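You operate a simulated robot arm through the tools that you are given. There is no shell and no other tool.

You are at the controls of a simulated robot arm. One attempt, no reset.

TASK
Park the grey sleeved air line in the rack and plug its port with the white plug.
Fine: the port in the long bar; air off and vented first; then vent closed and air on.

It is judged by the outcome, as a careful person would: the job done as asked, and still so three seconds after it is handed in. It fails if anything else is knocked over, pushed out of place, dropped, spilled or broken.

THE ROBOT
A 7-joint arm with a two-finger parallel gripper, fixed in place. Base frame: the origin is on the floor under the middle of its stand, x ahead of it, y to its left, z up; the work surface is at about z = 860. Readings come in mm, degrees, newtons and seconds.
It reaches about 910 mm from its shoulder. Its first joint turns from -166.0 to 166.0 degrees. Payload 3.43 kg.
The tool frame sits at the grasp point between the pads (the TCP): z along the fingers, y along the line on which they close. The tips reach 30 mm beyond it. Largest opening 94 mm; finger width 28, thickness 10; the body of the gripper, 50 by 96 mm, starts 55 mm behind the TCP.
Orientation is told as [roll, pitch, yaw] about the base's x, y, z axes, in that order, counted from this pose: with the fingers straight down and closing along the base's y, the tool's x points along the base's -x, its y along +y and its z along -z.

THE INTERFACE
- The arm moves only by the tool play_rows. Its argument "motion" is one flat list of numbers, 7 for each row, row after row: the turn, a rotation vector about the tool's x, y, z in degrees, then the shift along the tool's x, y, z in mm, then the gripper command, from -1 (shut) to 1 (fully open), values between in proportion. In form: [wx, wy, wz, tx, ty, tz, gripper, wx, wy, wz, tx, ty, tz, gripper, ...]. A call has 1 to 20 rows; each row shifts and turns the commanded pose from where the row before left it, along the tool's axes as they then stand. A row lasts 0.2 s, in which the tool goes at most 50 mm and 8.6 degrees; a call with a longer step from one row to the next is refused whole, and so is a gripper value outside its range. Where a pose cannot be reached the arm comes as near as it can. A force on the tool above 40 N (or 10 N above the force at the start of the call, whichever is more), or a blocked arm, ends the call early, and 0.2 s more pass. The fingers move at their own pace (about 45 mm/s each) and stop on an object; they squeeze with about 29 N. The grip force told is the motor's: it shows also when the fingers shut on nothing. Time passes only in rows, and 0.2 s behind the last, so rows that do not move let the fingers close. It gives the time, the measured TCP pose, the force on the tool (base axes), the opening and the grip force at its end, in the units of the frame above (readings bear some noise), with the torque about the TCP (base axes, N m) and any sound that the robot's microphone picked up.
- Cameras (640 x 400 px; columns grow to the right, rows downward): "scene" is fixed at [51.4, 499.6, 1487.7]; the picture's right is [0.02, -1.00, 0.00], its down [-0.38, -0.01, -0.93] and it looks along [0.93, 0.02, -0.38] (base axes); focal length 214 px, centre (320, 200). "wrist" rides on the gripper at [76, 14, -103] in the tool frame; the picture's right is [-0.18, 0.98, 0.00], its down [-0.75, -0.14, -0.64] and it looks along [-0.63, -0.12, 0.77] (tool axes); focal length 243 px, centre (320, 200). There is no depth. A picture from a camera that has moved, and an enlarged one, comes with that camera's place and axes in the base frame and with its lens.
- camera(camera): a new picture of that camera. It takes no simulated time.
- raise_lower(by): slides the trunk up (or, below 0, down) by that many mm; the arm rides with it, the base frame stays. It gives what a move gives, with no picture.
- close_up(camera, box): a new picture of the part [left, top, right, bottom] of that camera's present view, enlarged. It takes no simulated time.
- finish_job(): hands the job in; it is judged then, once.

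Places have to be worked out from the pictures, the camera data and where the tool is seen. Open the gripper and draw the arm clear of the work before you hand the job in, unless the task says otherwise.

The tools are called after "Request:" by a JSON object that holds its "fn" and its "kwargs". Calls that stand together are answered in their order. play_rows: Moves the arm, as the interface text tells. Its arguments: {"type":"object","properties":{"motion":{"type":"array"}},"required":["motion"]} The other tools are called the same way: raise_lower (by) moves the trunk up or down; camera (camera) takes a picture; close_up (camera, box) takes an enlarged picture of a part of a camera's view; finish_job () hands the job in.

At the start:

```text
clock: 0.0
eef_pos: [581.2, 303.3, 1490.0]
tool_rot: [-0.3, -0.1, 0.0]
force: [-0.6, -0.3, 0.3]
torque: [0.03, -0.02, -0.01]
width: 93.8
finger_force: 0.0
trunk travel left (down, up): [-518.0, 92.0]
```

scene: 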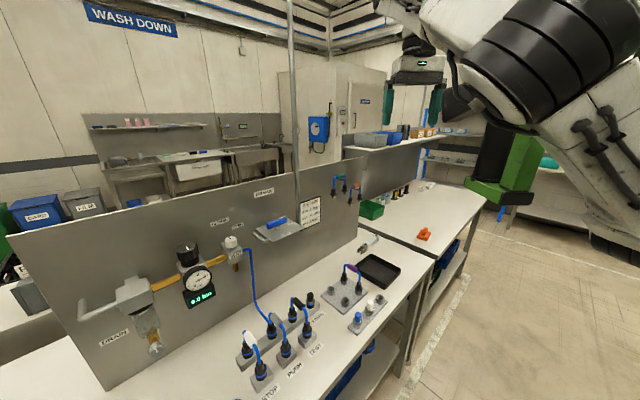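
wrist: 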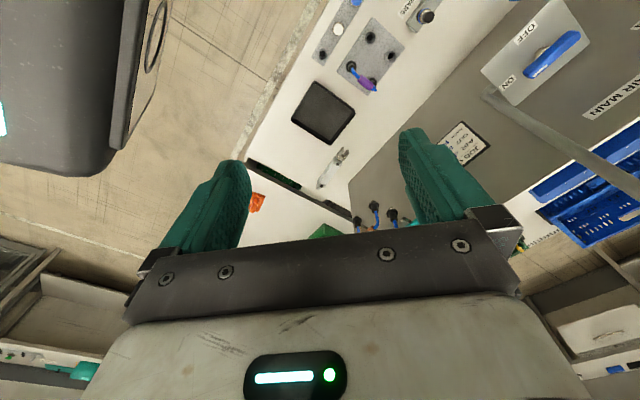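

I'll start by enlarging parts of the scene view to see the panel, the ports and the labels.

Request:
{"fn": "close_up", "kwargs": {"camera": "scene", "box": [220, 260, 420, 400]}}

Request:
{"fn": "close_up", "kwargs": {"camera": "scene", "box": [60, 200, 260, 380]}}

Request:
{"fn": "close_up", "kwargs": {"camera": "scene", "box": [220, 160, 400, 280]}}

Request:
{"fn": "close_up", "kwargs": {"camera": "wrist", "box": [240, 0, 640, 250]}}

```text
2.86 times, centred on (320, 330) of scene
camera zoom: at [51.4, 499.6, 1487.7], right [0.02, -1.0, 0.0], down [-0.38, -0.01, -0.93], along [0.93, 0.02, -0.38], focal length 613 px, centre (320, -171)
```

zoom: 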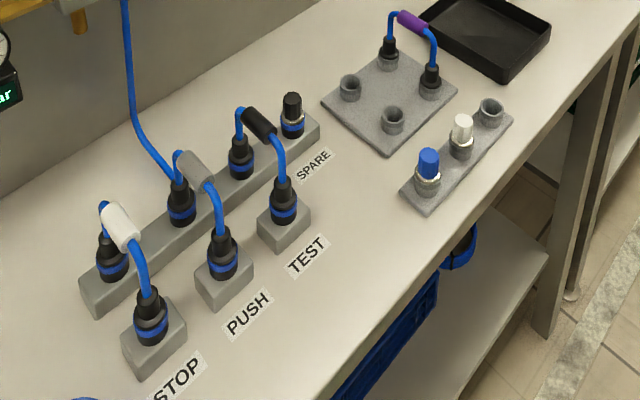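

```text
2.22 times, centred on (160, 290) of scene
camera zoom: at [51.4, 499.6, 1487.7], right [0.02, -1.0, 0.0], down [-0.38, -0.01, -0.93], along [0.93, 0.02, -0.38], focal length 477 px, centre (676, 0)
```

zoom: 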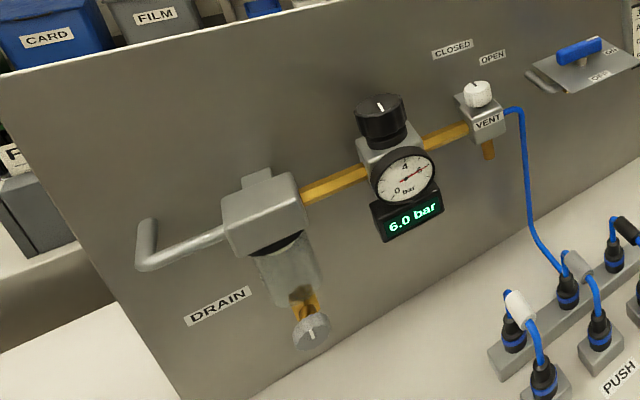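

```text
3.33 times, centred on (310, 220) of scene
camera zoom: at [51.4, 499.6, 1487.7], right [0.02, -1.0, 0.0], down [-0.38, -0.01, -0.93], along [0.93, 0.02, -0.38], focal length 715 px, centre (353, 133)
```

zoom: 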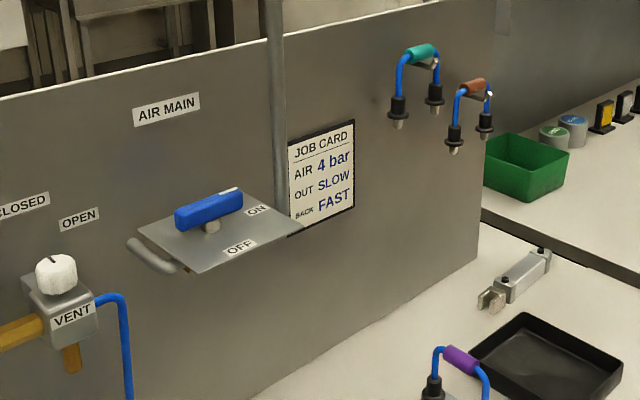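

```text
1.60 times, centred on (440, 125) of wrist
camera zoom: at [504.3, 316.7, 1593.1], right [0.18, 0.98, 0.0], down [0.75, -0.14, 0.64], along [0.63, -0.12, -0.77], focal length 388 px, centre (128, 320)
```

zoom: 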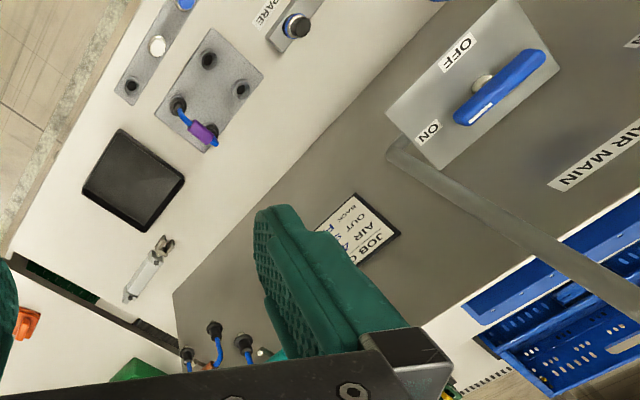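

The air main lever, vent knob, gauge (6.0 bar), long bar, four-hole rack plate and plug strip are all on a bench turned about 45° from the base. I'll turn the wrist camera toward the panel and lower the trunk to see more.

Request:
{"fn": "play_rows", "kwargs": {"motion": [0, 0, -7.5, 15, 0, 0, 1, 0, 0, -7.5, 15, 0, 0, 1, 0, 0, -7.5, 15, 0, 0, 1, 0, 0, -7.5, 15, 0, 0, 1, 0, 0, -7.5, 15, 0, 0, 1, 0, 0, -7.5, 15, 0, 0, 1]}}

Request:
{"fn": "raise_lower", "kwargs": {"by": -150}}

Request:
{"fn": "camera", "kwargs": {"camera": "wrist"}}

Request:
{"fn": "camera", "kwargs": {"camera": "scene"}}

```text
clock: 1.1
eef_pos: [523.6, 289.9, 1491.1]
tool_rot: [-0.5, -0.7, 33.0]
force: [7.1, 4.8, 1.6]
torque: [-0.24, 0.19, 0.45]
width: 93.8
finger_force: 0.0
trunk travel left (down, up): [-518.0, 92.0]
stopped in row 5: the force on the tool passed its limit at 51 N (the readings are from after the stop); the commanded pose is now the measured one
```

```text
clock: 2.9
eef_pos: [523.0, 289.9, 1341.6]
tool_rot: [-0.5, -0.7, 33.0]
force: [11.9, 8.3, 1.9]
torque: [-0.37, 0.39, 0.85]
width: 93.5
finger_force: 0.1
trunk travel left (down, up): [-368.0, 242.0]
```

```text
taken
camera wrist: at [448.0, 259.6, 1443.1], right [-0.38, 0.92, -0.01], down [0.7, 0.29, 0.65], along [0.6, 0.24, -0.76], focal length 243 px, centre (320, 200)
```

wrist: 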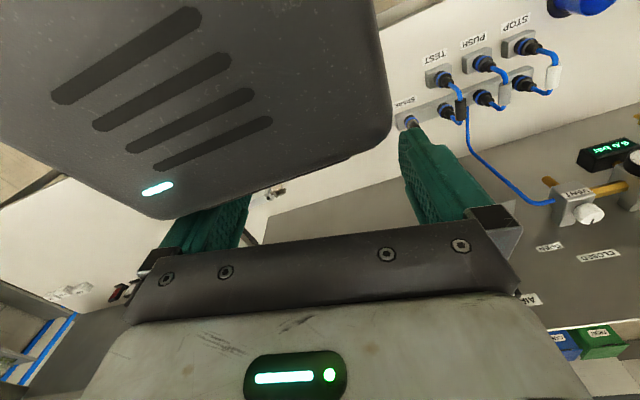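

```text
taken
```

scene: 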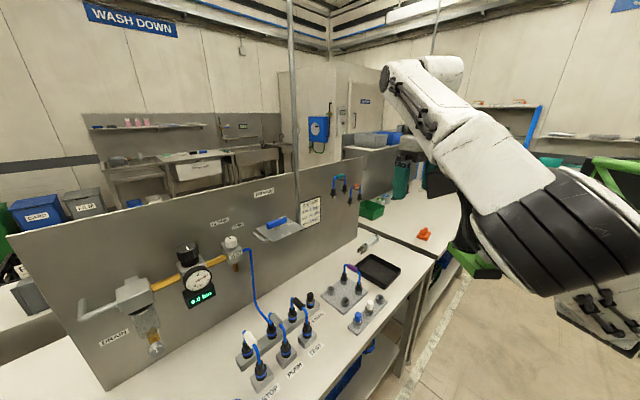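

The gripper touched something dark that rides along near it. I'll look closer before moving again.

Request:
{"fn": "close_up", "kwargs": {"camera": "scene", "box": [340, 40, 640, 300]}}

Request:
{"fn": "close_up", "kwargs": {"camera": "wrist", "box": [0, 0, 400, 250]}}

Request:
{"fn": "close_up", "kwargs": {"camera": "wrist", "box": [380, 0, 640, 200]}}

```text
1.54 times, centred on (490, 170) of scene
camera zoom: at [51.4, 499.6, 1487.7], right [0.02, -1.0, 0.0], down [-0.38, -0.01, -0.93], along [0.93, 0.02, -0.38], focal length 330 px, centre (58, 246)
```

zoom: 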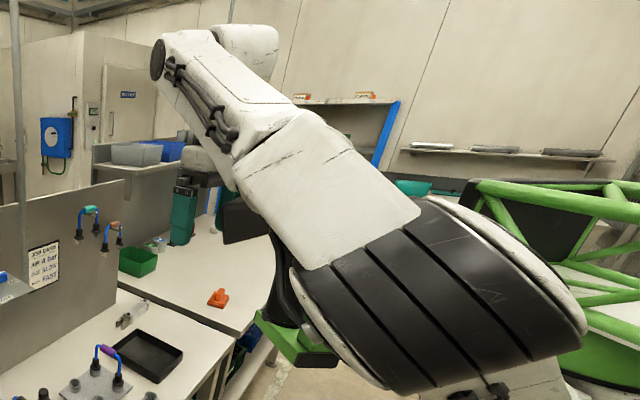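

```text
1.60 times, centred on (200, 125) of wrist
camera zoom: at [448.0, 259.6, 1443.1], right [-0.38, 0.92, -0.01], down [0.7, 0.29, 0.65], along [0.6, 0.24, -0.76], focal length 388 px, centre (512, 320)
```

zoom: 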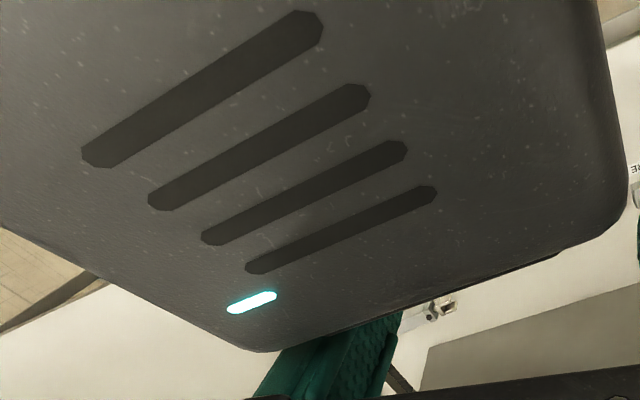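

```text
2.00 times, centred on (510, 100) of wrist
camera zoom: at [448.0, 259.6, 1443.1], right [-0.38, 0.92, -0.01], down [0.7, 0.29, 0.65], along [0.6, 0.24, -0.76], focal length 485 px, centre (-60, 400)
```

zoom: 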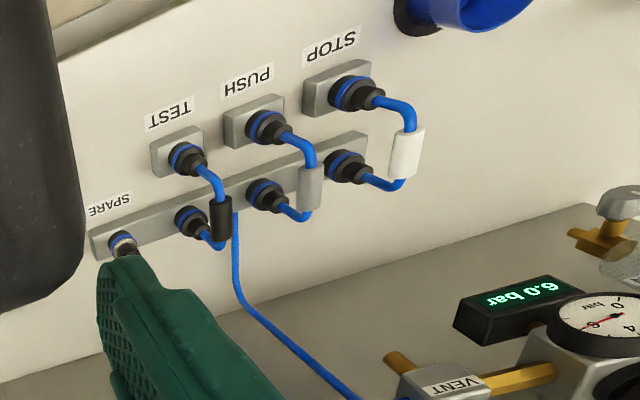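

The obstacle is a box on the robot itself, on the robot side of the gripper; the reaction force pushes the tool toward +x+y. I'll back away toward the panel.

Request:
{"fn": "play_rows", "kwargs": {"motion": [0, 0, 0, -20, 0, 0, 1, 0, 0, 0, -25, 10, 0, 1, 0, 0, 0, -20, 20, 0, 1, 0, 0, 0, -10, 30, 0, 1, 0, 0, 0, 0, 30, 0, 1]}}

Request:
{"fn": "camera", "kwargs": {"camera": "wrist"}}

Request:
{"fn": "camera", "kwargs": {"camera": "scene"}}

```text
clock: 4.1
eef_pos: [534.5, 408.5, 1338.7]
tool_rot: [-1.1, -0.4, 32.9]
force: [-0.2, -0.1, -0.1]
torque: [0.03, 0.0, 0.01]
width: 94.0
finger_force: 0.0
trunk travel left (down, up): [-368.0, 242.0]
```

```text
taken
camera wrist: at [461.0, 379.3, 1440.0], right [-0.38, 0.93, -0.02], down [0.7, 0.3, 0.65], along [0.61, 0.23, -0.76], focal length 243 px, centre (320, 200)
```

wrist: 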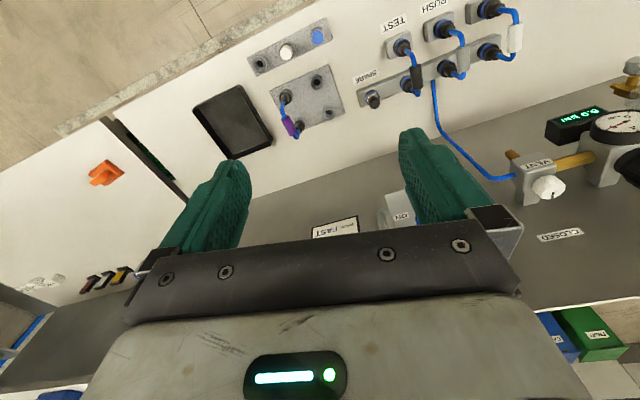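

```text
taken
```

scene: 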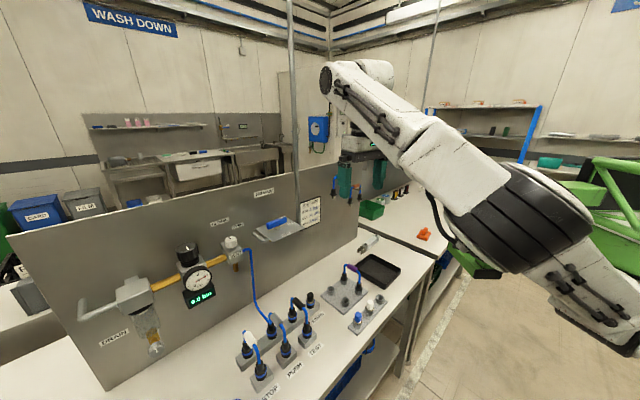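

The gripper is free again. I'll turn to about 45° so it faces the panel squarely, and move left to look at the air main lever.

Request:
{"fn": "play_rows", "kwargs": {"motion": [0, 0, -6, -15, 30, 0, 1, 0, 0, -6, -15, 30, 0, 1, 0, 0, 0, -15, 30, 0, 1, 0, 0, 0, -15, 25, 0, 1]}}

Request:
{"fn": "camera", "kwargs": {"camera": "wrist"}}

Request:
{"fn": "close_up", "kwargs": {"camera": "wrist", "box": [200, 60, 440, 240]}}

Request:
{"fn": "camera", "kwargs": {"camera": "scene"}}

```text
clock: 5.1
eef_pos: [505.3, 533.0, 1326.3]
tool_rot: [-1.5, -0.5, 45.1]
force: [0.1, -0.3, 0.5]
torque: [-0.05, 0.02, 0.0]
width: 93.9
finger_force: 0.0
out of reach, approached as far as the arm can: row 3, 4
trunk travel left (down, up): [-368.0, 242.0]
```

```text
taken
camera wrist: at [438.2, 490.0, 1427.1], right [-0.57, 0.82, -0.02], down [0.62, 0.44, 0.65], along [0.55, 0.35, -0.76], focal length 243 px, centre (320, 200)
```

wrist: 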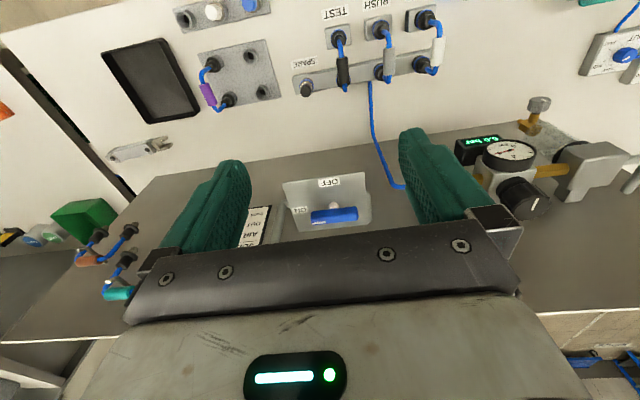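

```text
2.22 times, centred on (320, 150) of wrist
camera zoom: at [438.2, 490.0, 1427.1], right [-0.57, 0.82, -0.02], down [0.62, 0.44, 0.65], along [0.55, 0.35, -0.76], focal length 539 px, centre (320, 311)
```

zoom: 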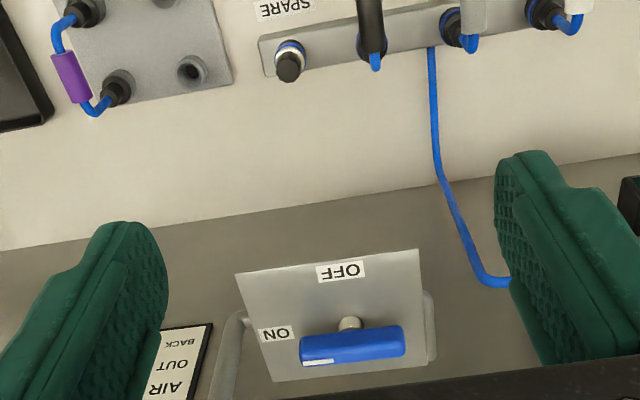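

```text
taken
```

scene: 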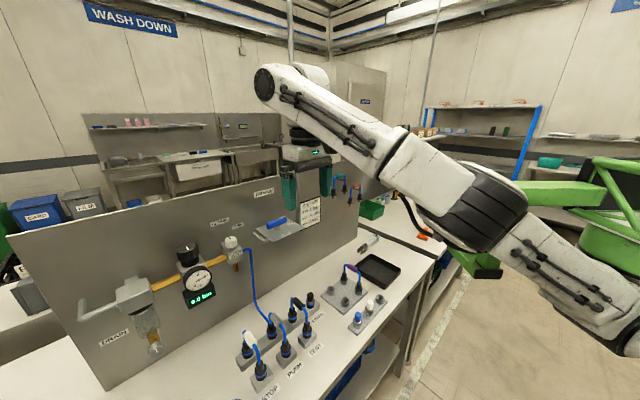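

The arm hit its reach limit here because the shoulder sits low, so I'll raise the trunk fully and then bring the tool down relative to it. I put the lever pivot near (622, 634, 1175), the vent knob near (534, 744, 1171), and the panel plane about 90 mm behind the lever.

Request:
{"fn": "raise_lower", "kwargs": {"by": 200}}

Request:
{"fn": "camera", "kwargs": {"camera": "scene"}}

Request:
{"fn": "close_up", "kwargs": {"camera": "wrist", "box": [200, 0, 520, 200]}}

```text
clock: 7.2
eef_pos: [507.2, 532.3, 1523.5]
tool_rot: [-1.4, -0.3, 44.9]
force: [0.2, 0.5, -0.1]
torque: [0.0, 0.01, -0.02]
width: 94.0
finger_force: 0.1
trunk travel left (down, up): [-568.0, 42.0]
```

```text
taken
```

scene: 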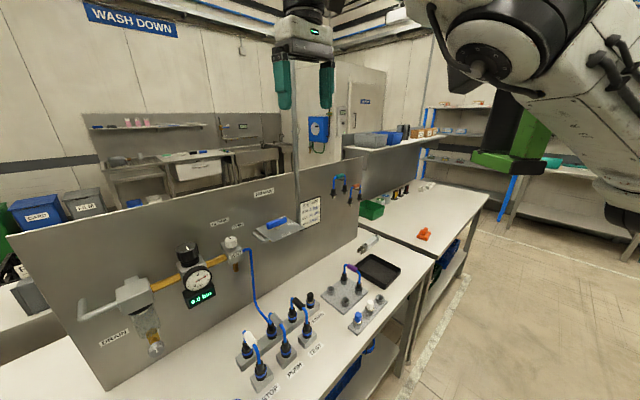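

```text
2.00 times, centred on (360, 100) of wrist
camera zoom: at [439.8, 490.0, 1626.2], right [-0.56, 0.83, -0.02], down [0.62, 0.44, 0.65], along [0.54, 0.35, -0.76], focal length 485 px, centre (240, 400)
```

zoom: 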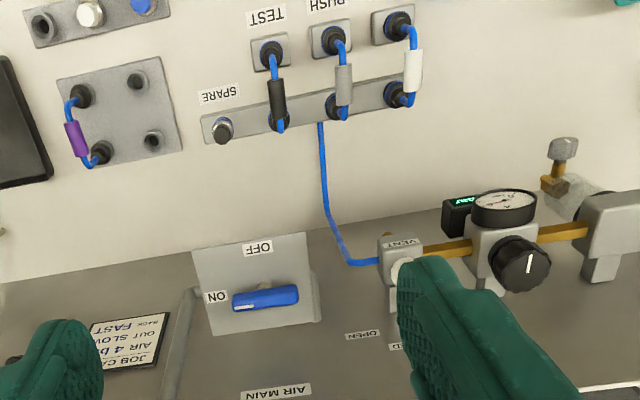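

I have a clear view of the lever, the vent and the bar. Now I'll lower the tool relative to the raised trunk and check that it can go forward.

Request:
{"fn": "play_rows", "kwargs": {"motion": [0, 0, 0, 0, 0, 40, 1, 0, 0, 0, 0, 0, 40, 1, 0, 0, 0, 0, 0, 40, 1, 0, 0, 0, -10, 0, 40, 1, 0, 0, 0, -30, 0, 30, 1, 0, 0, 0, -30, 0, 10, 1]}}

Request:
{"fn": "camera", "kwargs": {"camera": "wrist"}}

Request:
{"fn": "camera", "kwargs": {"camera": "scene"}}

```text
clock: 8.6
eef_pos: [539.8, 589.8, 1333.0]
tool_rot: [-0.8, -0.8, 47.1]
force: [-0.3, 0.2, 0.8]
torque: [0.04, -0.01, -0.01]
width: 93.9
finger_force: 0.0
trunk travel left (down, up): [-568.0, 42.0]
```

```text
taken
camera wrist: at [473.4, 543.1, 1435.0], right [-0.59, 0.8, -0.01], down [0.6, 0.46, 0.65], along [0.53, 0.38, -0.76], focal length 243 px, centre (320, 200)
```

wrist: 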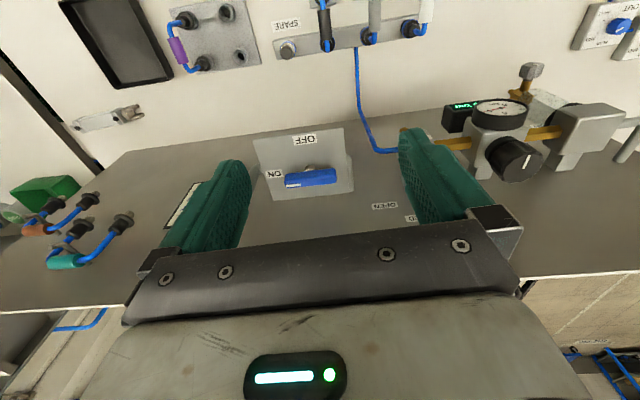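

```text
taken
```

scene: 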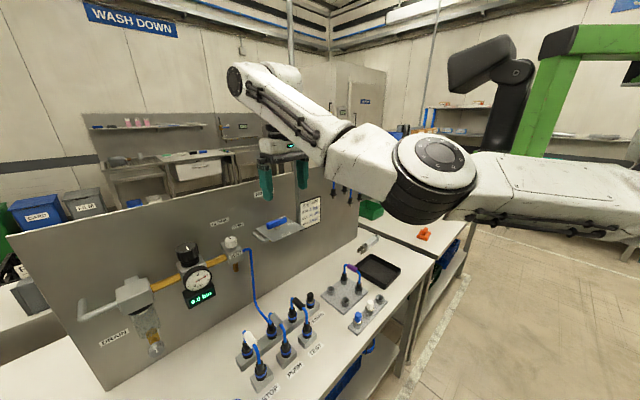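

With the trunk raised I reached (540, 590, 1333) without trouble. I'll test going directly above the lever pivot, keeping the tips well above it.

Request:
{"fn": "play_rows", "kwargs": {"motion": [0, 0, 0, -22, -7, 15, 1, 0, 0, 0, -22, -7, 15, 1, 0, 0, 0, -22, -7, 15, 1, 0, 0, 0, -22, -7, 15, 1, 0, 0, 0, 0, 0, 0, 1]}}

Request:
{"fn": "camera", "kwargs": {"camera": "wrist"}}

Request:
{"fn": "close_up", "kwargs": {"camera": "scene", "box": [220, 140, 360, 250]}}

```text
clock: 9.3
eef_pos: [491.9, 639.7, 1303.0]
tool_rot: [-0.7, -0.7, 55.2]
force: [-0.1, -1.0, -0.6]
torque: [0.0, -0.02, -0.01]
width: 93.6
finger_force: 0.0
trunk travel left (down, up): [-568.0, 42.0]
stopped in row 3: the arm was blocked; the commanded pose is now the measured one
```

```text
taken
camera wrist: at [433.0, 584.7, 1405.0], right [-0.7, 0.71, -0.01], down [0.53, 0.54, 0.65], along [0.47, 0.45, -0.76], focal length 243 px, centre (320, 200)
```

wrist: 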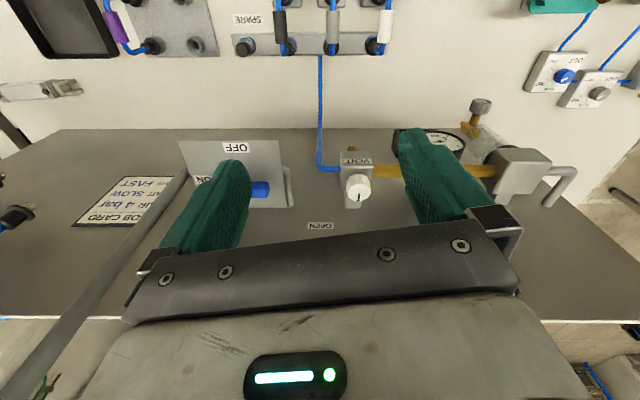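

```text
3.64 times, centred on (290, 195) of scene
camera zoom: at [51.4, 499.6, 1487.7], right [0.02, -1.0, 0.0], down [-0.38, -0.01, -0.93], along [0.93, 0.02, -0.38], focal length 780 px, centre (429, 218)
```

zoom: 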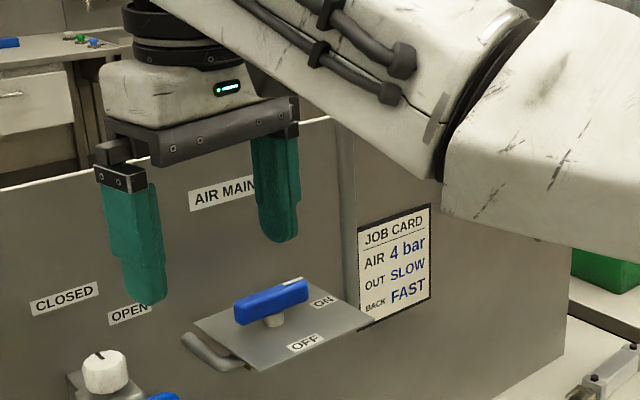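

The arm reported it was blocked and swung left. I suspect the vertical riser pole (about (690, 587)), so I'll look at the whole scene.

Request:
{"fn": "camera", "kwargs": {"camera": "scene"}}

Request:
{"fn": "close_up", "kwargs": {"camera": "scene", "box": [200, 0, 480, 200]}}

```text
taken
```

scene: 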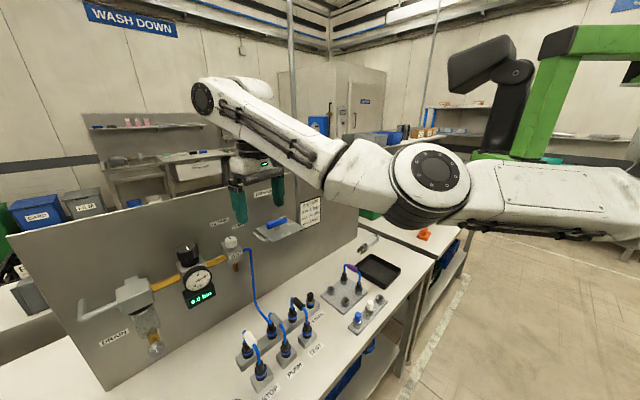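

```text
2.00 times, centred on (340, 100) of scene
camera zoom: at [51.4, 499.6, 1487.7], right [0.02, -1.0, 0.0], down [-0.38, -0.01, -0.93], along [0.93, 0.02, -0.38], focal length 429 px, centre (280, 400)
```

zoom: 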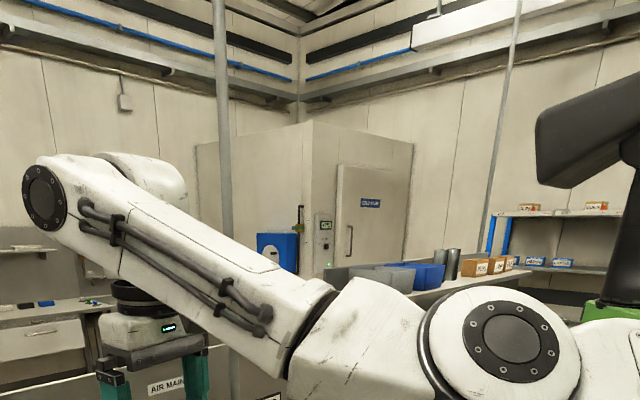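

The pole is clear of the arm, so the block may come from the arm's own posture. I'll zoom in on the vent knob and lever from this viewpoint while I have it.

Request:
{"fn": "close_up", "kwargs": {"camera": "wrist", "box": [280, 130, 420, 240]}}

Request:
{"fn": "close_up", "kwargs": {"camera": "wrist", "box": [150, 120, 310, 240]}}

Request:
{"fn": "close_up", "kwargs": {"camera": "scene", "box": [205, 210, 275, 270]}}

```text
3.64 times, centred on (350, 185) of wrist
camera zoom: at [433.0, 584.7, 1405.0], right [-0.7, 0.71, -0.01], down [0.53, 0.54, 0.65], along [0.47, 0.45, -0.76], focal length 882 px, centre (211, 254)
```

zoom: 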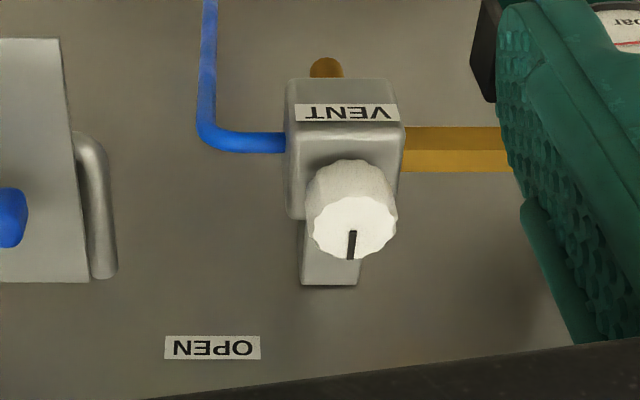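

```text
3.33 times, centred on (230, 180) of wrist
camera zoom: at [433.0, 584.7, 1405.0], right [-0.7, 0.71, -0.01], down [0.53, 0.54, 0.65], along [0.47, 0.45, -0.76], focal length 809 px, centre (620, 267)
```

zoom: 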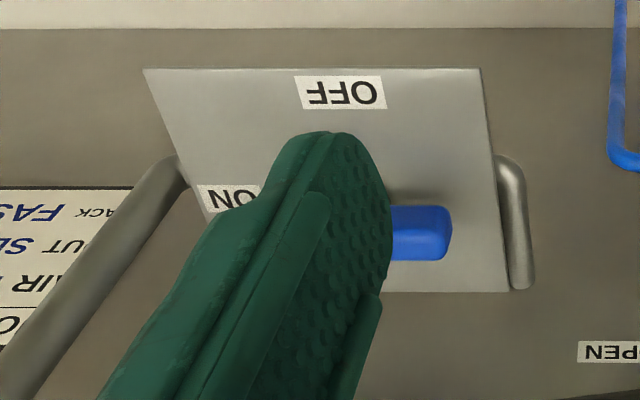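

```text
6.67 times, centred on (240, 240) of scene
camera zoom: at [51.4, 499.6, 1487.7], right [0.02, -1.0, 0.0], down [-0.38, -0.01, -0.93], along [0.93, 0.02, -0.38], focal length 1430 px, centre (853, -67)
```

zoom: 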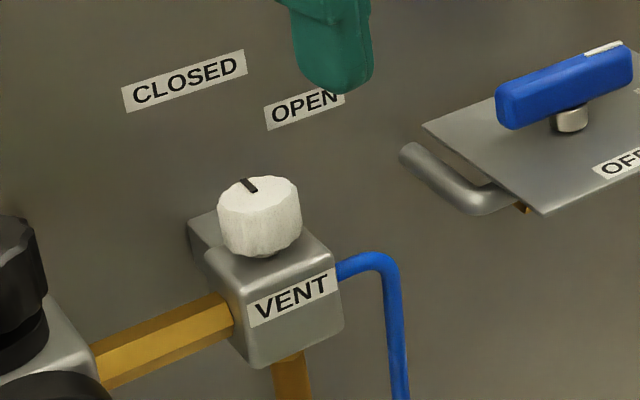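

The vent knob's pointer faces the panel (CLOSED), with OPEN 90° clockwise. The lever's pointer end is at ON (right) and OFF is toward the robot. Straight-down fingers are near the reach limit here, so I'll tilt the fingers toward the panel and keep the wrist back.

Request:
{"fn": "play_rows", "kwargs": {"motion": [0, 0, 5, 0, 0, 0, 1, 0, 0, 5, 0, 0, 0, 1, 0, -5, 0, 0, 0, 0, 1, 0, -5, 0, 0, 0, 0, 1, 0, -5, 0, 0, 0, 0, 1, 0, -5, 0, 0, 0, 0, 1, 0, -5, 0, 0, 0, 0, 1, 0, -5, 0, 0, 0, 0, 1, 0, -5, 0, 0, 0, 0, 1, 0, -5, 0, 0, 0, 0, 1, 0, -5, 0, 0, 0, 0, 1]}}

Request:
{"fn": "camera", "kwargs": {"camera": "wrist"}}

Request:
{"fn": "camera", "kwargs": {"camera": "scene"}}

```text
clock: 11.7
eef_pos: [492.4, 639.6, 1303.6]
tool_rot: [-0.8, -45.9, 45.7]
force: [-0.4, 0.0, 0.3]
torque: [-0.02, 0.02, 0.0]
width: 94.0
finger_force: 0.0
trunk travel left (down, up): [-568.0, 42.0]
```

```text
taken
camera wrist: at [391.5, 559.8, 1320.9], right [-0.61, 0.79, 0.12], down [0.14, -0.05, 0.99], along [0.78, 0.62, -0.08], focal length 243 px, centre (320, 200)
```

wrist: 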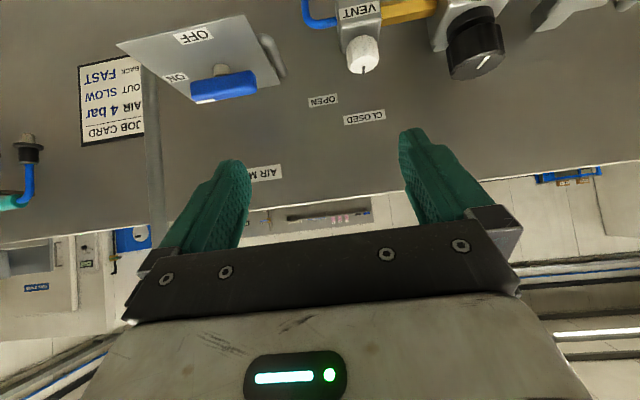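

```text
taken
```

scene: 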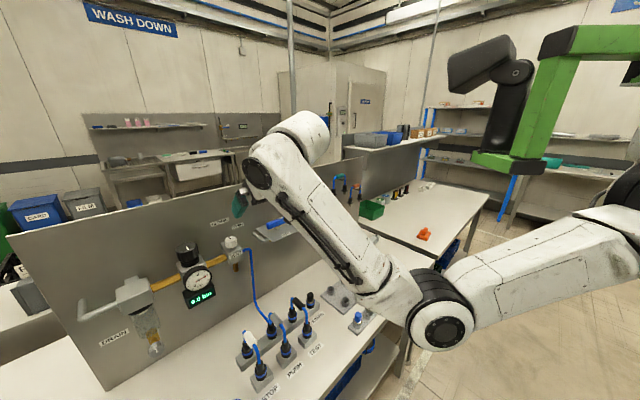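

The tilt works and the lever and vent are in view, with the lever centre near (628, 637, 1180). I'll close the fingers, tilt a bit more, and move to just in front of the lever's left half, staying high.

Request:
{"fn": "play_rows", "kwargs": {"motion": [0, -7, 0, 0, 0, 0, -1, 0, -7, 0, 0, 0, 0, -1, 0, 0, 0, 16, -19.5, 12.2, -1, 0, 0, 0, 16, -19.5, 12.2, -1, 0, 0, 0, 16, -19.5, 12.2, -1, 0, 0, 0, 16, -19.5, 12.2, -1, 0, 0, 0, 0, 0, 0, -1]}}

Request:
{"fn": "camera", "kwargs": {"camera": "wrist"}}

Request:
{"fn": "close_up", "kwargs": {"camera": "scene", "box": [210, 170, 350, 270]}}

```text
clock: 13.3
eef_pos: [552.5, 590.9, 1224.1]
tool_rot: [-1.2, -59.8, 46.1]
force: [-1.1, 0.2, -0.2]
torque: [-0.01, -0.01, 0.02]
width: 0.0
finger_force: 28.8
trunk travel left (down, up): [-568.0, 42.0]
```

```text
taken
camera wrist: at [452.8, 511.2, 1210.4], right [-0.63, 0.76, 0.15], down [-0.03, -0.22, 0.98], along [0.77, 0.61, 0.16], focal length 243 px, centre (320, 200)
```

wrist: 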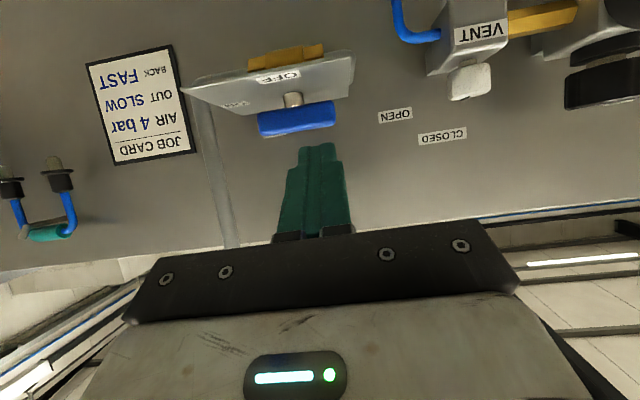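

```text
4.00 times, centred on (280, 220) of scene
camera zoom: at [51.4, 499.6, 1487.7], right [0.02, -1.0, 0.0], down [-0.38, -0.01, -0.93], along [0.93, 0.02, -0.38], focal length 858 px, centre (480, 120)
```

zoom: 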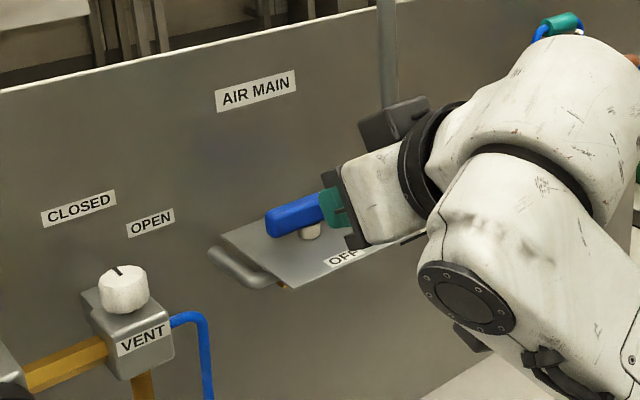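

Fingers are closed and in front of the lever. I'll zoom in to get its height and end positions precisely.

Request:
{"fn": "close_up", "kwargs": {"camera": "wrist", "box": [180, 30, 380, 210]}}

Request:
{"fn": "close_up", "kwargs": {"camera": "scene", "box": [260, 205, 320, 250]}}

```text
2.22 times, centred on (280, 120) of wrist
camera zoom: at [452.8, 511.2, 1210.4], right [-0.63, 0.76, 0.15], down [-0.03, -0.22, 0.98], along [0.77, 0.61, 0.16], focal length 539 px, centre (409, 378)
```

zoom: 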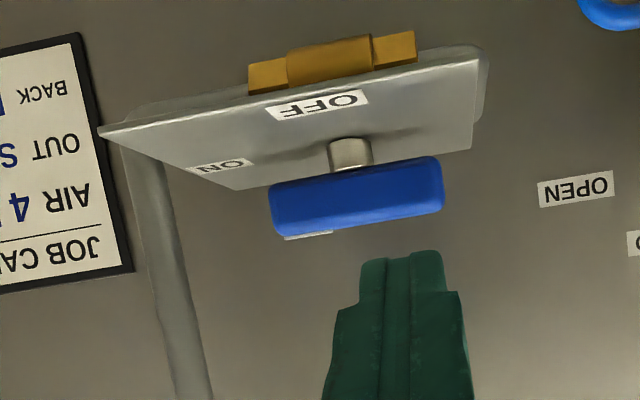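

```text
8.89 times, centred on (290, 228) of scene
camera zoom: at [51.4, 499.6, 1487.7], right [0.02, -1.0, 0.0], down [-0.38, -0.01, -0.93], along [0.93, 0.02, -0.38], focal length 1906 px, centre (587, -44)
```

zoom: 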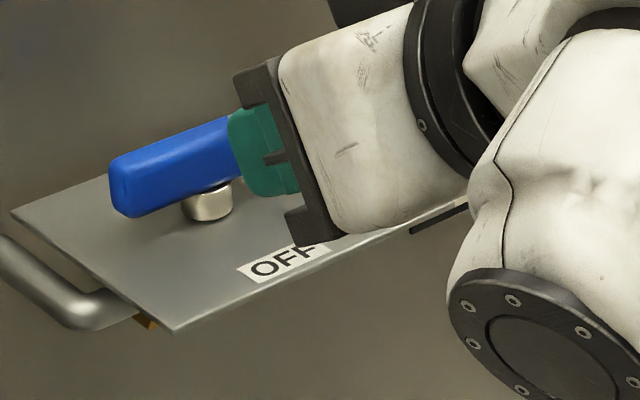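

The lever bar spans about z 1166–1183 with its left end at (597, 655), and the fingertip is already lined up roughly 19 mm left of the pivot. I'll descend and close most of the gap without touching.

Request:
{"fn": "play_rows", "kwargs": {"motion": [0, 0, 0, 16, 0, 9.3, -1, 0, 0, 0, 16, 0, 9.3, -1, 0, 0, 0, -7.5, -0.4, 13, -1, 0, 0, 0, -7.5, -0.4, 13, -1, 0, 0, 0, 0, 0, 0, -1]}}

Request:
{"fn": "close_up", "kwargs": {"camera": "wrist", "box": [180, 30, 420, 210]}}

Request:
{"fn": "close_up", "kwargs": {"camera": "scene", "box": [250, 195, 330, 250]}}

```text
clock: 14.5
eef_pos: [577.4, 614.0, 1188.5]
tool_rot: [-1.3, -59.9, 46.0]
force: [-0.7, 0.0, -0.1]
torque: [0.03, 0.0, 0.02]
width: 0.0
finger_force: 29.0
trunk travel left (down, up): [-568.0, 42.0]
```

```text
2.22 times, centred on (300, 120) of wrist
camera zoom: at [477.0, 531.5, 1174.0], right [-0.63, 0.76, 0.15], down [-0.03, -0.22, 0.98], along [0.77, 0.61, 0.16], focal length 539 px, centre (364, 378)
```

zoom: 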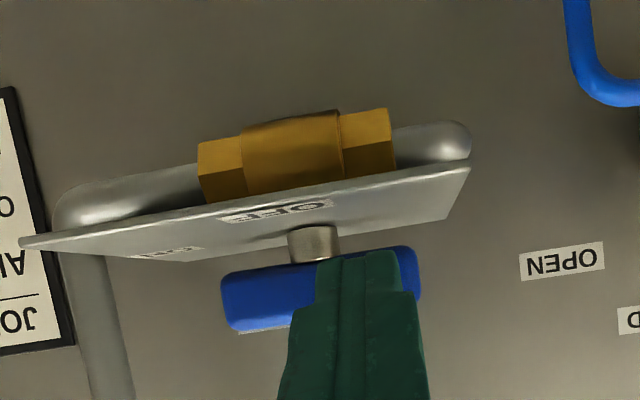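

```text
7.27 times, centred on (290, 222) of scene
camera zoom: at [51.4, 499.6, 1487.7], right [0.02, -1.0, 0.0], down [-0.38, -0.01, -0.93], along [0.93, 0.02, -0.38], focal length 1560 px, centre (538, 36)
```

zoom: 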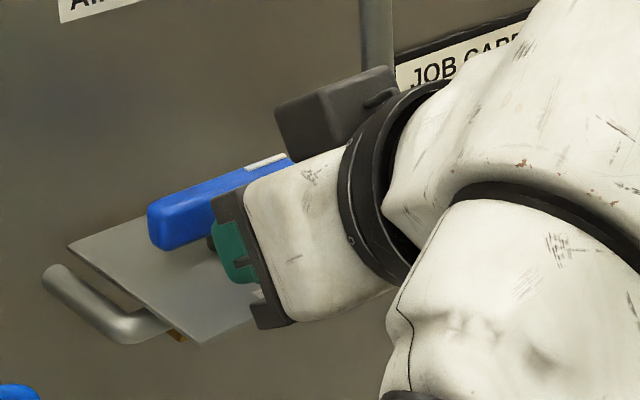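

The fingertip is lined up with the lever's left half, about 15 mm short. I'll push it toward the panel in small steps to turn the lever clockwise to OFF.

Request:
{"fn": "play_rows", "kwargs": {"motion": [0, 0, 0, -3, -0.2, 8.2, -1, 0, 0, 0, -4, -0.2, 7, -1, 0, 0, 0, -4, -0.2, 7, -1, 0, 0, 0, -4, -0.2, 7, -1, 0, 0, 0, 0, 0, 0, -1]}}

Request:
{"fn": "close_up", "kwargs": {"camera": "wrist", "box": [180, 30, 420, 210]}}

Request:
{"fn": "close_up", "kwargs": {"camera": "scene", "box": [250, 195, 330, 250]}}

```text
clock: 15.7
eef_pos: [598.7, 635.7, 1186.5]
tool_rot: [-1.2, -60.0, 46.2]
force: [-12.7, -1.4, 1.7]
torque: [0.01, 0.05, 0.17]
width: 0.0
finger_force: 28.9
trunk travel left (down, up): [-568.0, 42.0]
```

```text
2.22 times, centred on (300, 120) of wrist
camera zoom: at [498.4, 555.7, 1172.5], right [-0.64, 0.76, 0.15], down [-0.03, -0.22, 0.98], along [0.77, 0.61, 0.16], focal length 539 px, centre (364, 378)
```

zoom: 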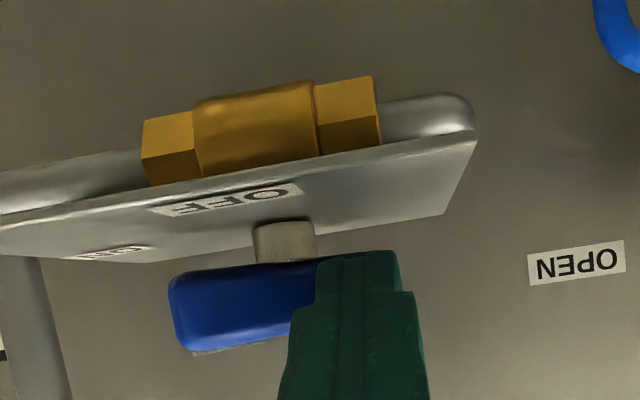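

```text
7.27 times, centred on (290, 222) of scene
camera zoom: at [51.4, 499.6, 1487.7], right [0.02, -1.0, 0.0], down [-0.38, -0.01, -0.93], along [0.93, 0.02, -0.38], focal length 1560 px, centre (538, 36)
```

zoom: 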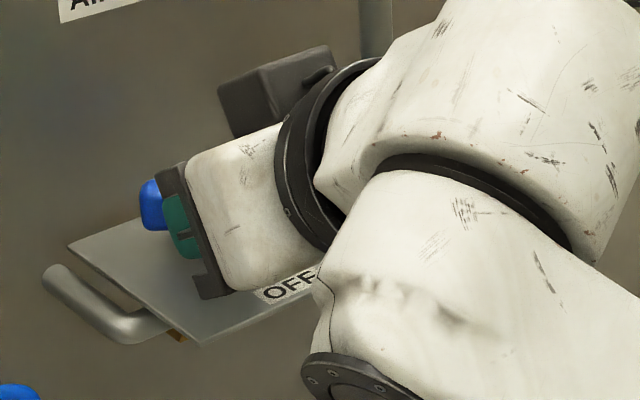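

The lever is rotating under about 13 N, so I'll keep pushing along the arc.

Request:
{"fn": "play_rows", "kwargs": {"motion": [0, 0, 0, -4, 0, 7, -1, 0, 0, 0, -4, 0, 7, -1, 0, 0, 0, -4, -0.5, 7, -1, 0, 0, 0, -2, -1.5, 3.5, -1, 0, 0, 0, 0, 0, 0, -1]}}

Request:
{"fn": "close_up", "kwargs": {"camera": "wrist", "box": [180, 30, 420, 210]}}

Request:
{"fn": "close_up", "kwargs": {"camera": "scene", "box": [170, 195, 330, 300]}}

```text
clock: 16.9
eef_pos: [618.8, 653.7, 1186.2]
tool_rot: [-1.3, -59.9, 46.5]
force: [-27.5, 7.6, -1.6]
torque: [0.05, 0.12, -0.22]
width: 0.2
finger_force: 28.6
trunk travel left (down, up): [-568.0, 42.0]
```

```text
2.22 times, centred on (300, 120) of wrist
camera zoom: at [518.4, 573.5, 1172.0], right [-0.64, 0.76, 0.15], down [-0.03, -0.22, 0.98], along [0.77, 0.62, 0.16], focal length 539 px, centre (364, 378)
```

zoom: 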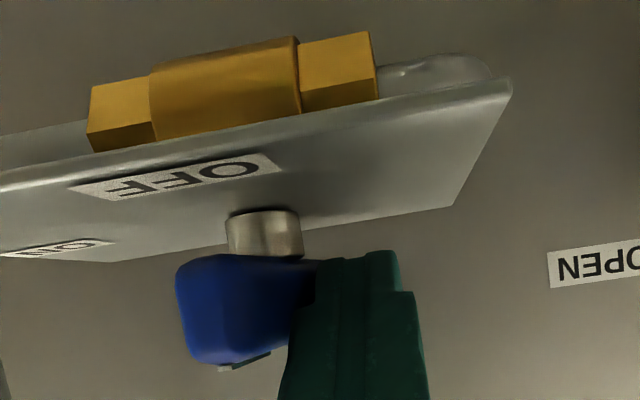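

```text
3.81 times, centred on (250, 248) of scene
camera zoom: at [51.4, 499.6, 1487.7], right [0.02, -1.0, 0.0], down [-0.38, -0.01, -0.93], along [0.93, 0.02, -0.38], focal length 817 px, centre (587, 19)
```

zoom: 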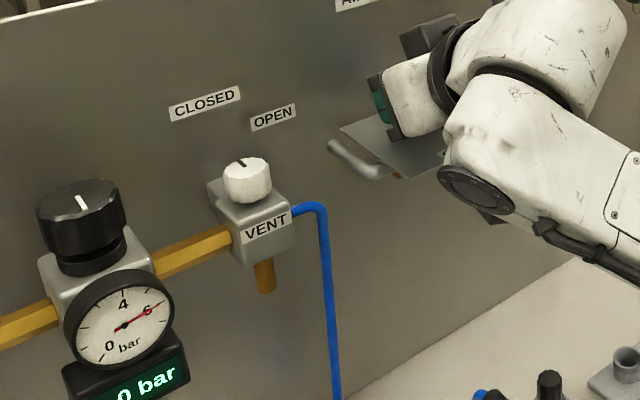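

The reaction force rose to about 28 N, mostly sideways, so the lever may be close to its OFF stop. I'll zoom in before pushing further.

Request:
{"fn": "close_up", "kwargs": {"camera": "wrist", "box": [220, 100, 340, 200]}}

Request:
{"fn": "close_up", "kwargs": {"camera": "scene", "box": [180, 250, 240, 310]}}

```text
4.00 times, centred on (280, 150) of wrist
camera zoom: at [518.4, 573.5, 1172.0], right [-0.64, 0.76, 0.15], down [-0.03, -0.22, 0.98], along [0.77, 0.62, 0.16], focal length 970 px, centre (480, 400)
```

zoom: 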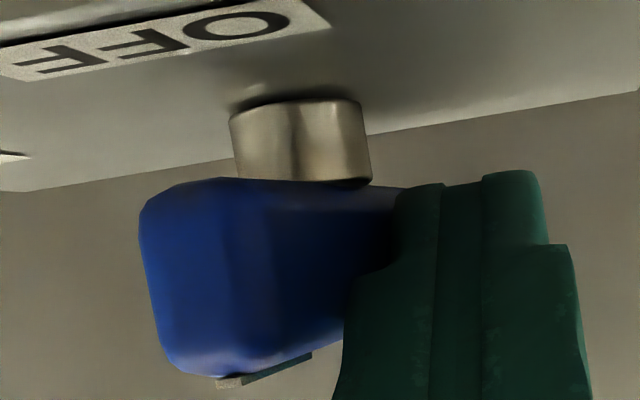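

```text
6.67 times, centred on (210, 280) of scene
camera zoom: at [51.4, 499.6, 1487.7], right [0.02, -1.0, 0.0], down [-0.38, -0.01, -0.93], along [0.93, 0.02, -0.38], focal length 1430 px, centre (1053, -333)
```

zoom: 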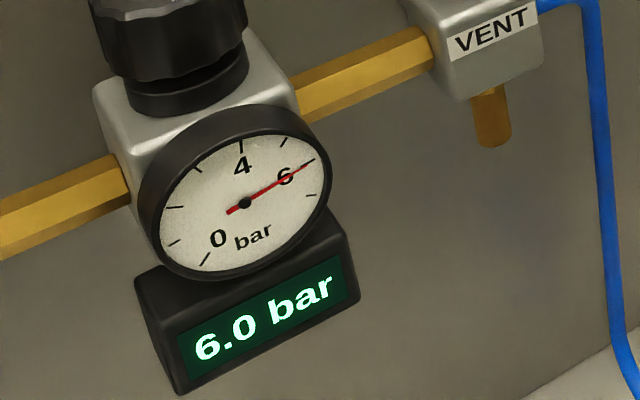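

From the edges I estimate the lever is about 78° turned, with 10–12° to go. I'll slide the fingertip right against its far half to finish the turn.

Request:
{"fn": "play_rows", "kwargs": {"motion": [0, 0, 0, -1, -3, 1.7, -1, 0, 0, 0, 0, -3, 0, -1, 0, 0, 0, 0, -2, 0, -1, 0, 0, 0, 0, 0, 0, -1]}}

Request:
{"fn": "close_up", "kwargs": {"camera": "wrist", "box": [220, 100, 340, 200]}}

Request:
{"fn": "close_up", "kwargs": {"camera": "scene", "box": [180, 250, 240, 310]}}

```text
clock: 17.4
eef_pos: [619.3, 654.6, 1185.9]
tool_rot: [-1.1, -59.9, 47.0]
force: [-13.1, 8.7, 1.4]
torque: [0.05, 0.07, -0.04]
width: 0.1
finger_force: 28.7
trunk travel left (down, up): [-568.0, 42.0]
stopped in row 2: the force on the tool passed its limit at 41 N (the readings are from after the stop); the commanded pose is now the measured one
```

```text
4.00 times, centred on (280, 150) of wrist
camera zoom: at [519.2, 572.6, 1172.0], right [-0.64, 0.75, 0.15], down [-0.03, -0.22, 0.98], along [0.76, 0.62, 0.16], focal length 970 px, centre (480, 400)
```

zoom: 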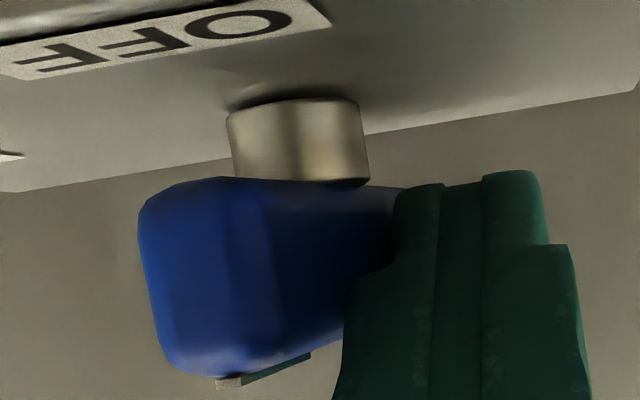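

```text
6.67 times, centred on (210, 280) of scene
camera zoom: at [51.4, 499.6, 1487.7], right [0.02, -1.0, 0.0], down [-0.38, -0.01, -0.93], along [0.93, 0.02, -0.38], focal length 1430 px, centre (1053, -333)
```

zoom: 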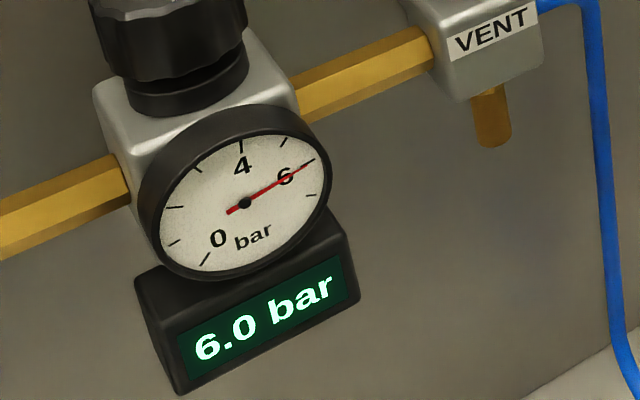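

The lever resisted at 41 N without moving further, so it may already be on its stop. I'll back off and look at it unobstructed.

Request:
{"fn": "play_rows", "kwargs": {"motion": [0, 0, 0, 2, 8, -4, -1, 0, 0, 0, 10, 5, -17.3, -1, 0, 0, 0, 10, 0, -17.3, -1, 0, 0, 0, 10, 0, -17.3, -1, 0, 0, 0, -20, 0, -20, -1, 0, 0, 0, -20, 0, -20, -1, 0, 0, 0, -20, 0, -20, -1, 0, 0, 0, -10, 0, -15, -1]}}

Request:
{"fn": "camera", "kwargs": {"camera": "wrist"}}

Request:
{"fn": "close_up", "kwargs": {"camera": "scene", "box": [240, 190, 340, 260]}}

```text
clock: 19.2
eef_pos: [546.3, 595.5, 1285.1]
tool_rot: [-1.4, -59.8, 46.8]
force: [0.8, 0.7, -0.2]
torque: [0.03, -0.02, 0.03]
width: 0.1
finger_force: 28.6
trunk travel left (down, up): [-568.0, 42.0]
```

```text
taken
camera wrist: at [446.5, 513.8, 1270.3], right [-0.64, 0.75, 0.15], down [-0.03, -0.22, 0.98], along [0.77, 0.62, 0.16], focal length 243 px, centre (320, 200)
```

wrist: 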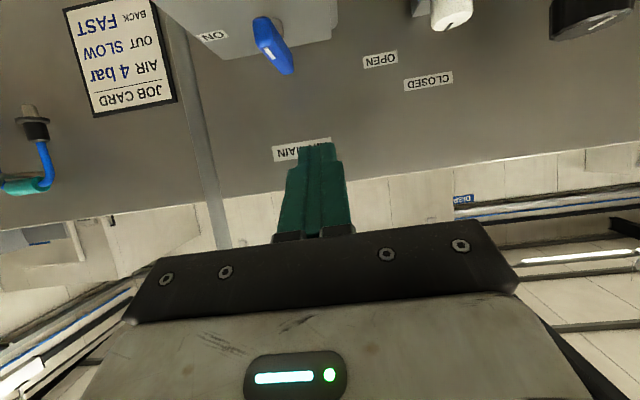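

```text
5.71 times, centred on (290, 225) of scene
camera zoom: at [51.4, 499.6, 1487.7], right [0.02, -1.0, 0.0], down [-0.38, -0.01, -0.93], along [0.93, 0.02, -0.38], focal length 1226 px, centre (491, 57)
```

zoom: 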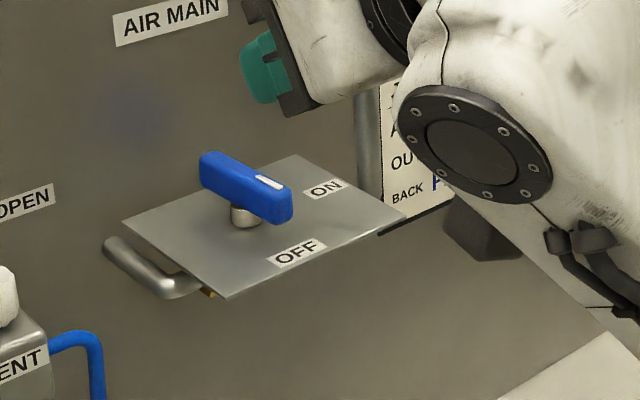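

The lever is at about 80–84°, nearly but not fully at OFF. I'll open the fingers partway, straddle its front end, and squeeze and align it square to the panel to finish.

Request:
{"fn": "play_rows", "kwargs": {"motion": [1.9, 0, 1.1, 29.1, -9.3, 17, 0, 0, 0, 0, 29.1, -9.3, 17, 0, 0, 0, 0, 29.1, -9.3, 17, 0, 0, 0, 0, -7.5, 0, 13, 0, 0, 0, 0, -7.5, 0, 13, 0]}}

Request:
{"fn": "close_up", "kwargs": {"camera": "wrist", "box": [180, 30, 420, 210]}}

Request:
{"fn": "close_up", "kwargs": {"camera": "scene", "box": [240, 190, 340, 260]}}

```text
clock: 20.4
eef_pos: [588.2, 596.4, 1183.0]
tool_rot: [-1.2, -60.0, 44.6]
force: [-0.8, 0.2, -0.8]
torque: [0.01, -0.01, 0.01]
width: 47.1
finger_force: 0.1
trunk travel left (down, up): [-568.0, 42.0]
```

```text
2.22 times, centred on (300, 120) of wrist
camera zoom: at [485.3, 518.1, 1169.1], right [-0.61, 0.78, 0.15], down [-0.04, -0.22, 0.98], along [0.79, 0.59, 0.16], focal length 539 px, centre (364, 378)
```

zoom: 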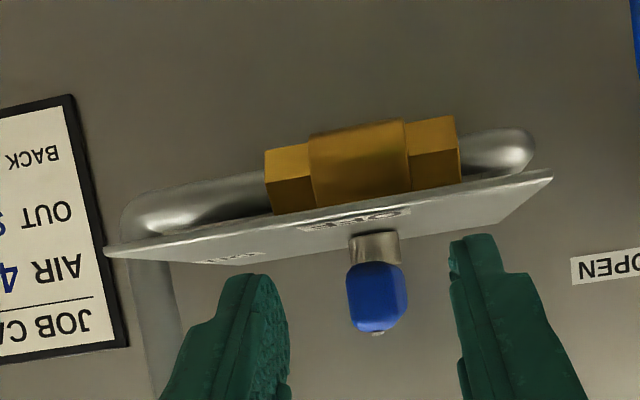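

```text
5.71 times, centred on (290, 225) of scene
camera zoom: at [51.4, 499.6, 1487.7], right [0.02, -1.0, 0.0], down [-0.38, -0.01, -0.93], along [0.93, 0.02, -0.38], focal length 1226 px, centre (491, 57)
```

zoom: 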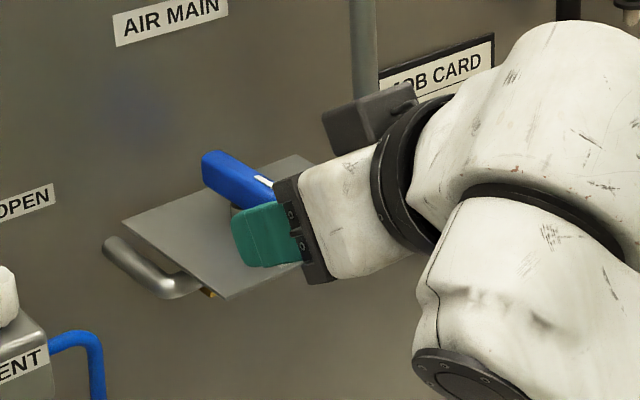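

The lever's front end sits between the open fingers. I'll go 25 mm forward and close on it.

Request:
{"fn": "play_rows", "kwargs": {"motion": [0, 0, 0, -6.3, 0, 10.8, 0, 0, 0, 0, -6.3, 0, 10.8, 0, 0, 0, 0, 0, 0, 0, -1, 0, 0, 0, 0, 0, 0, -1, 0, 0, 0, 0, 0, 0, -1]}}

Request:
{"fn": "close_up", "kwargs": {"camera": "wrist", "box": [180, 30, 420, 210]}}

Request:
{"fn": "close_up", "kwargs": {"camera": "scene", "box": [240, 190, 340, 260]}}

```text
clock: 21.6
eef_pos: [606.0, 613.6, 1183.1]
tool_rot: [-1.2, -59.9, 44.7]
force: [-1.9, 6.3, -1.1]
torque: [0.27, 0.22, 0.55]
width: 15.3
finger_force: 35.6
trunk travel left (down, up): [-568.0, 42.0]
```

```text
2.22 times, centred on (300, 120) of wrist
camera zoom: at [502.8, 535.7, 1170.0], right [-0.61, 0.78, 0.15], down [-0.04, -0.22, 0.98], along [0.79, 0.59, 0.16], focal length 539 px, centre (364, 378)
```

zoom: 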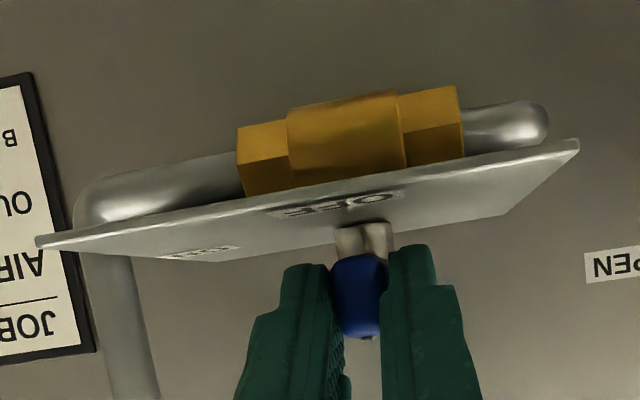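

```text
5.71 times, centred on (290, 225) of scene
camera zoom: at [51.4, 499.6, 1487.7], right [0.02, -1.0, 0.0], down [-0.38, -0.01, -0.93], along [0.93, 0.02, -0.38], focal length 1226 px, centre (491, 57)
```

zoom: 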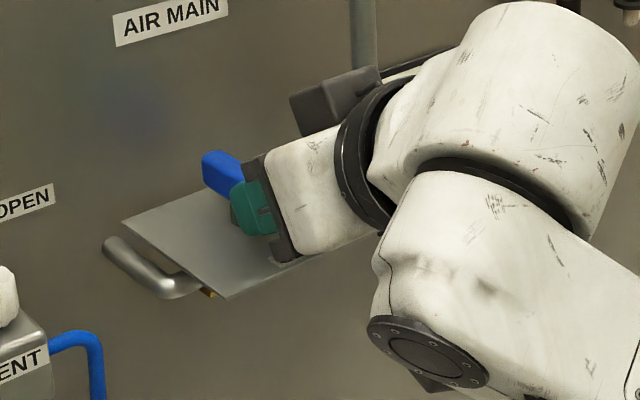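

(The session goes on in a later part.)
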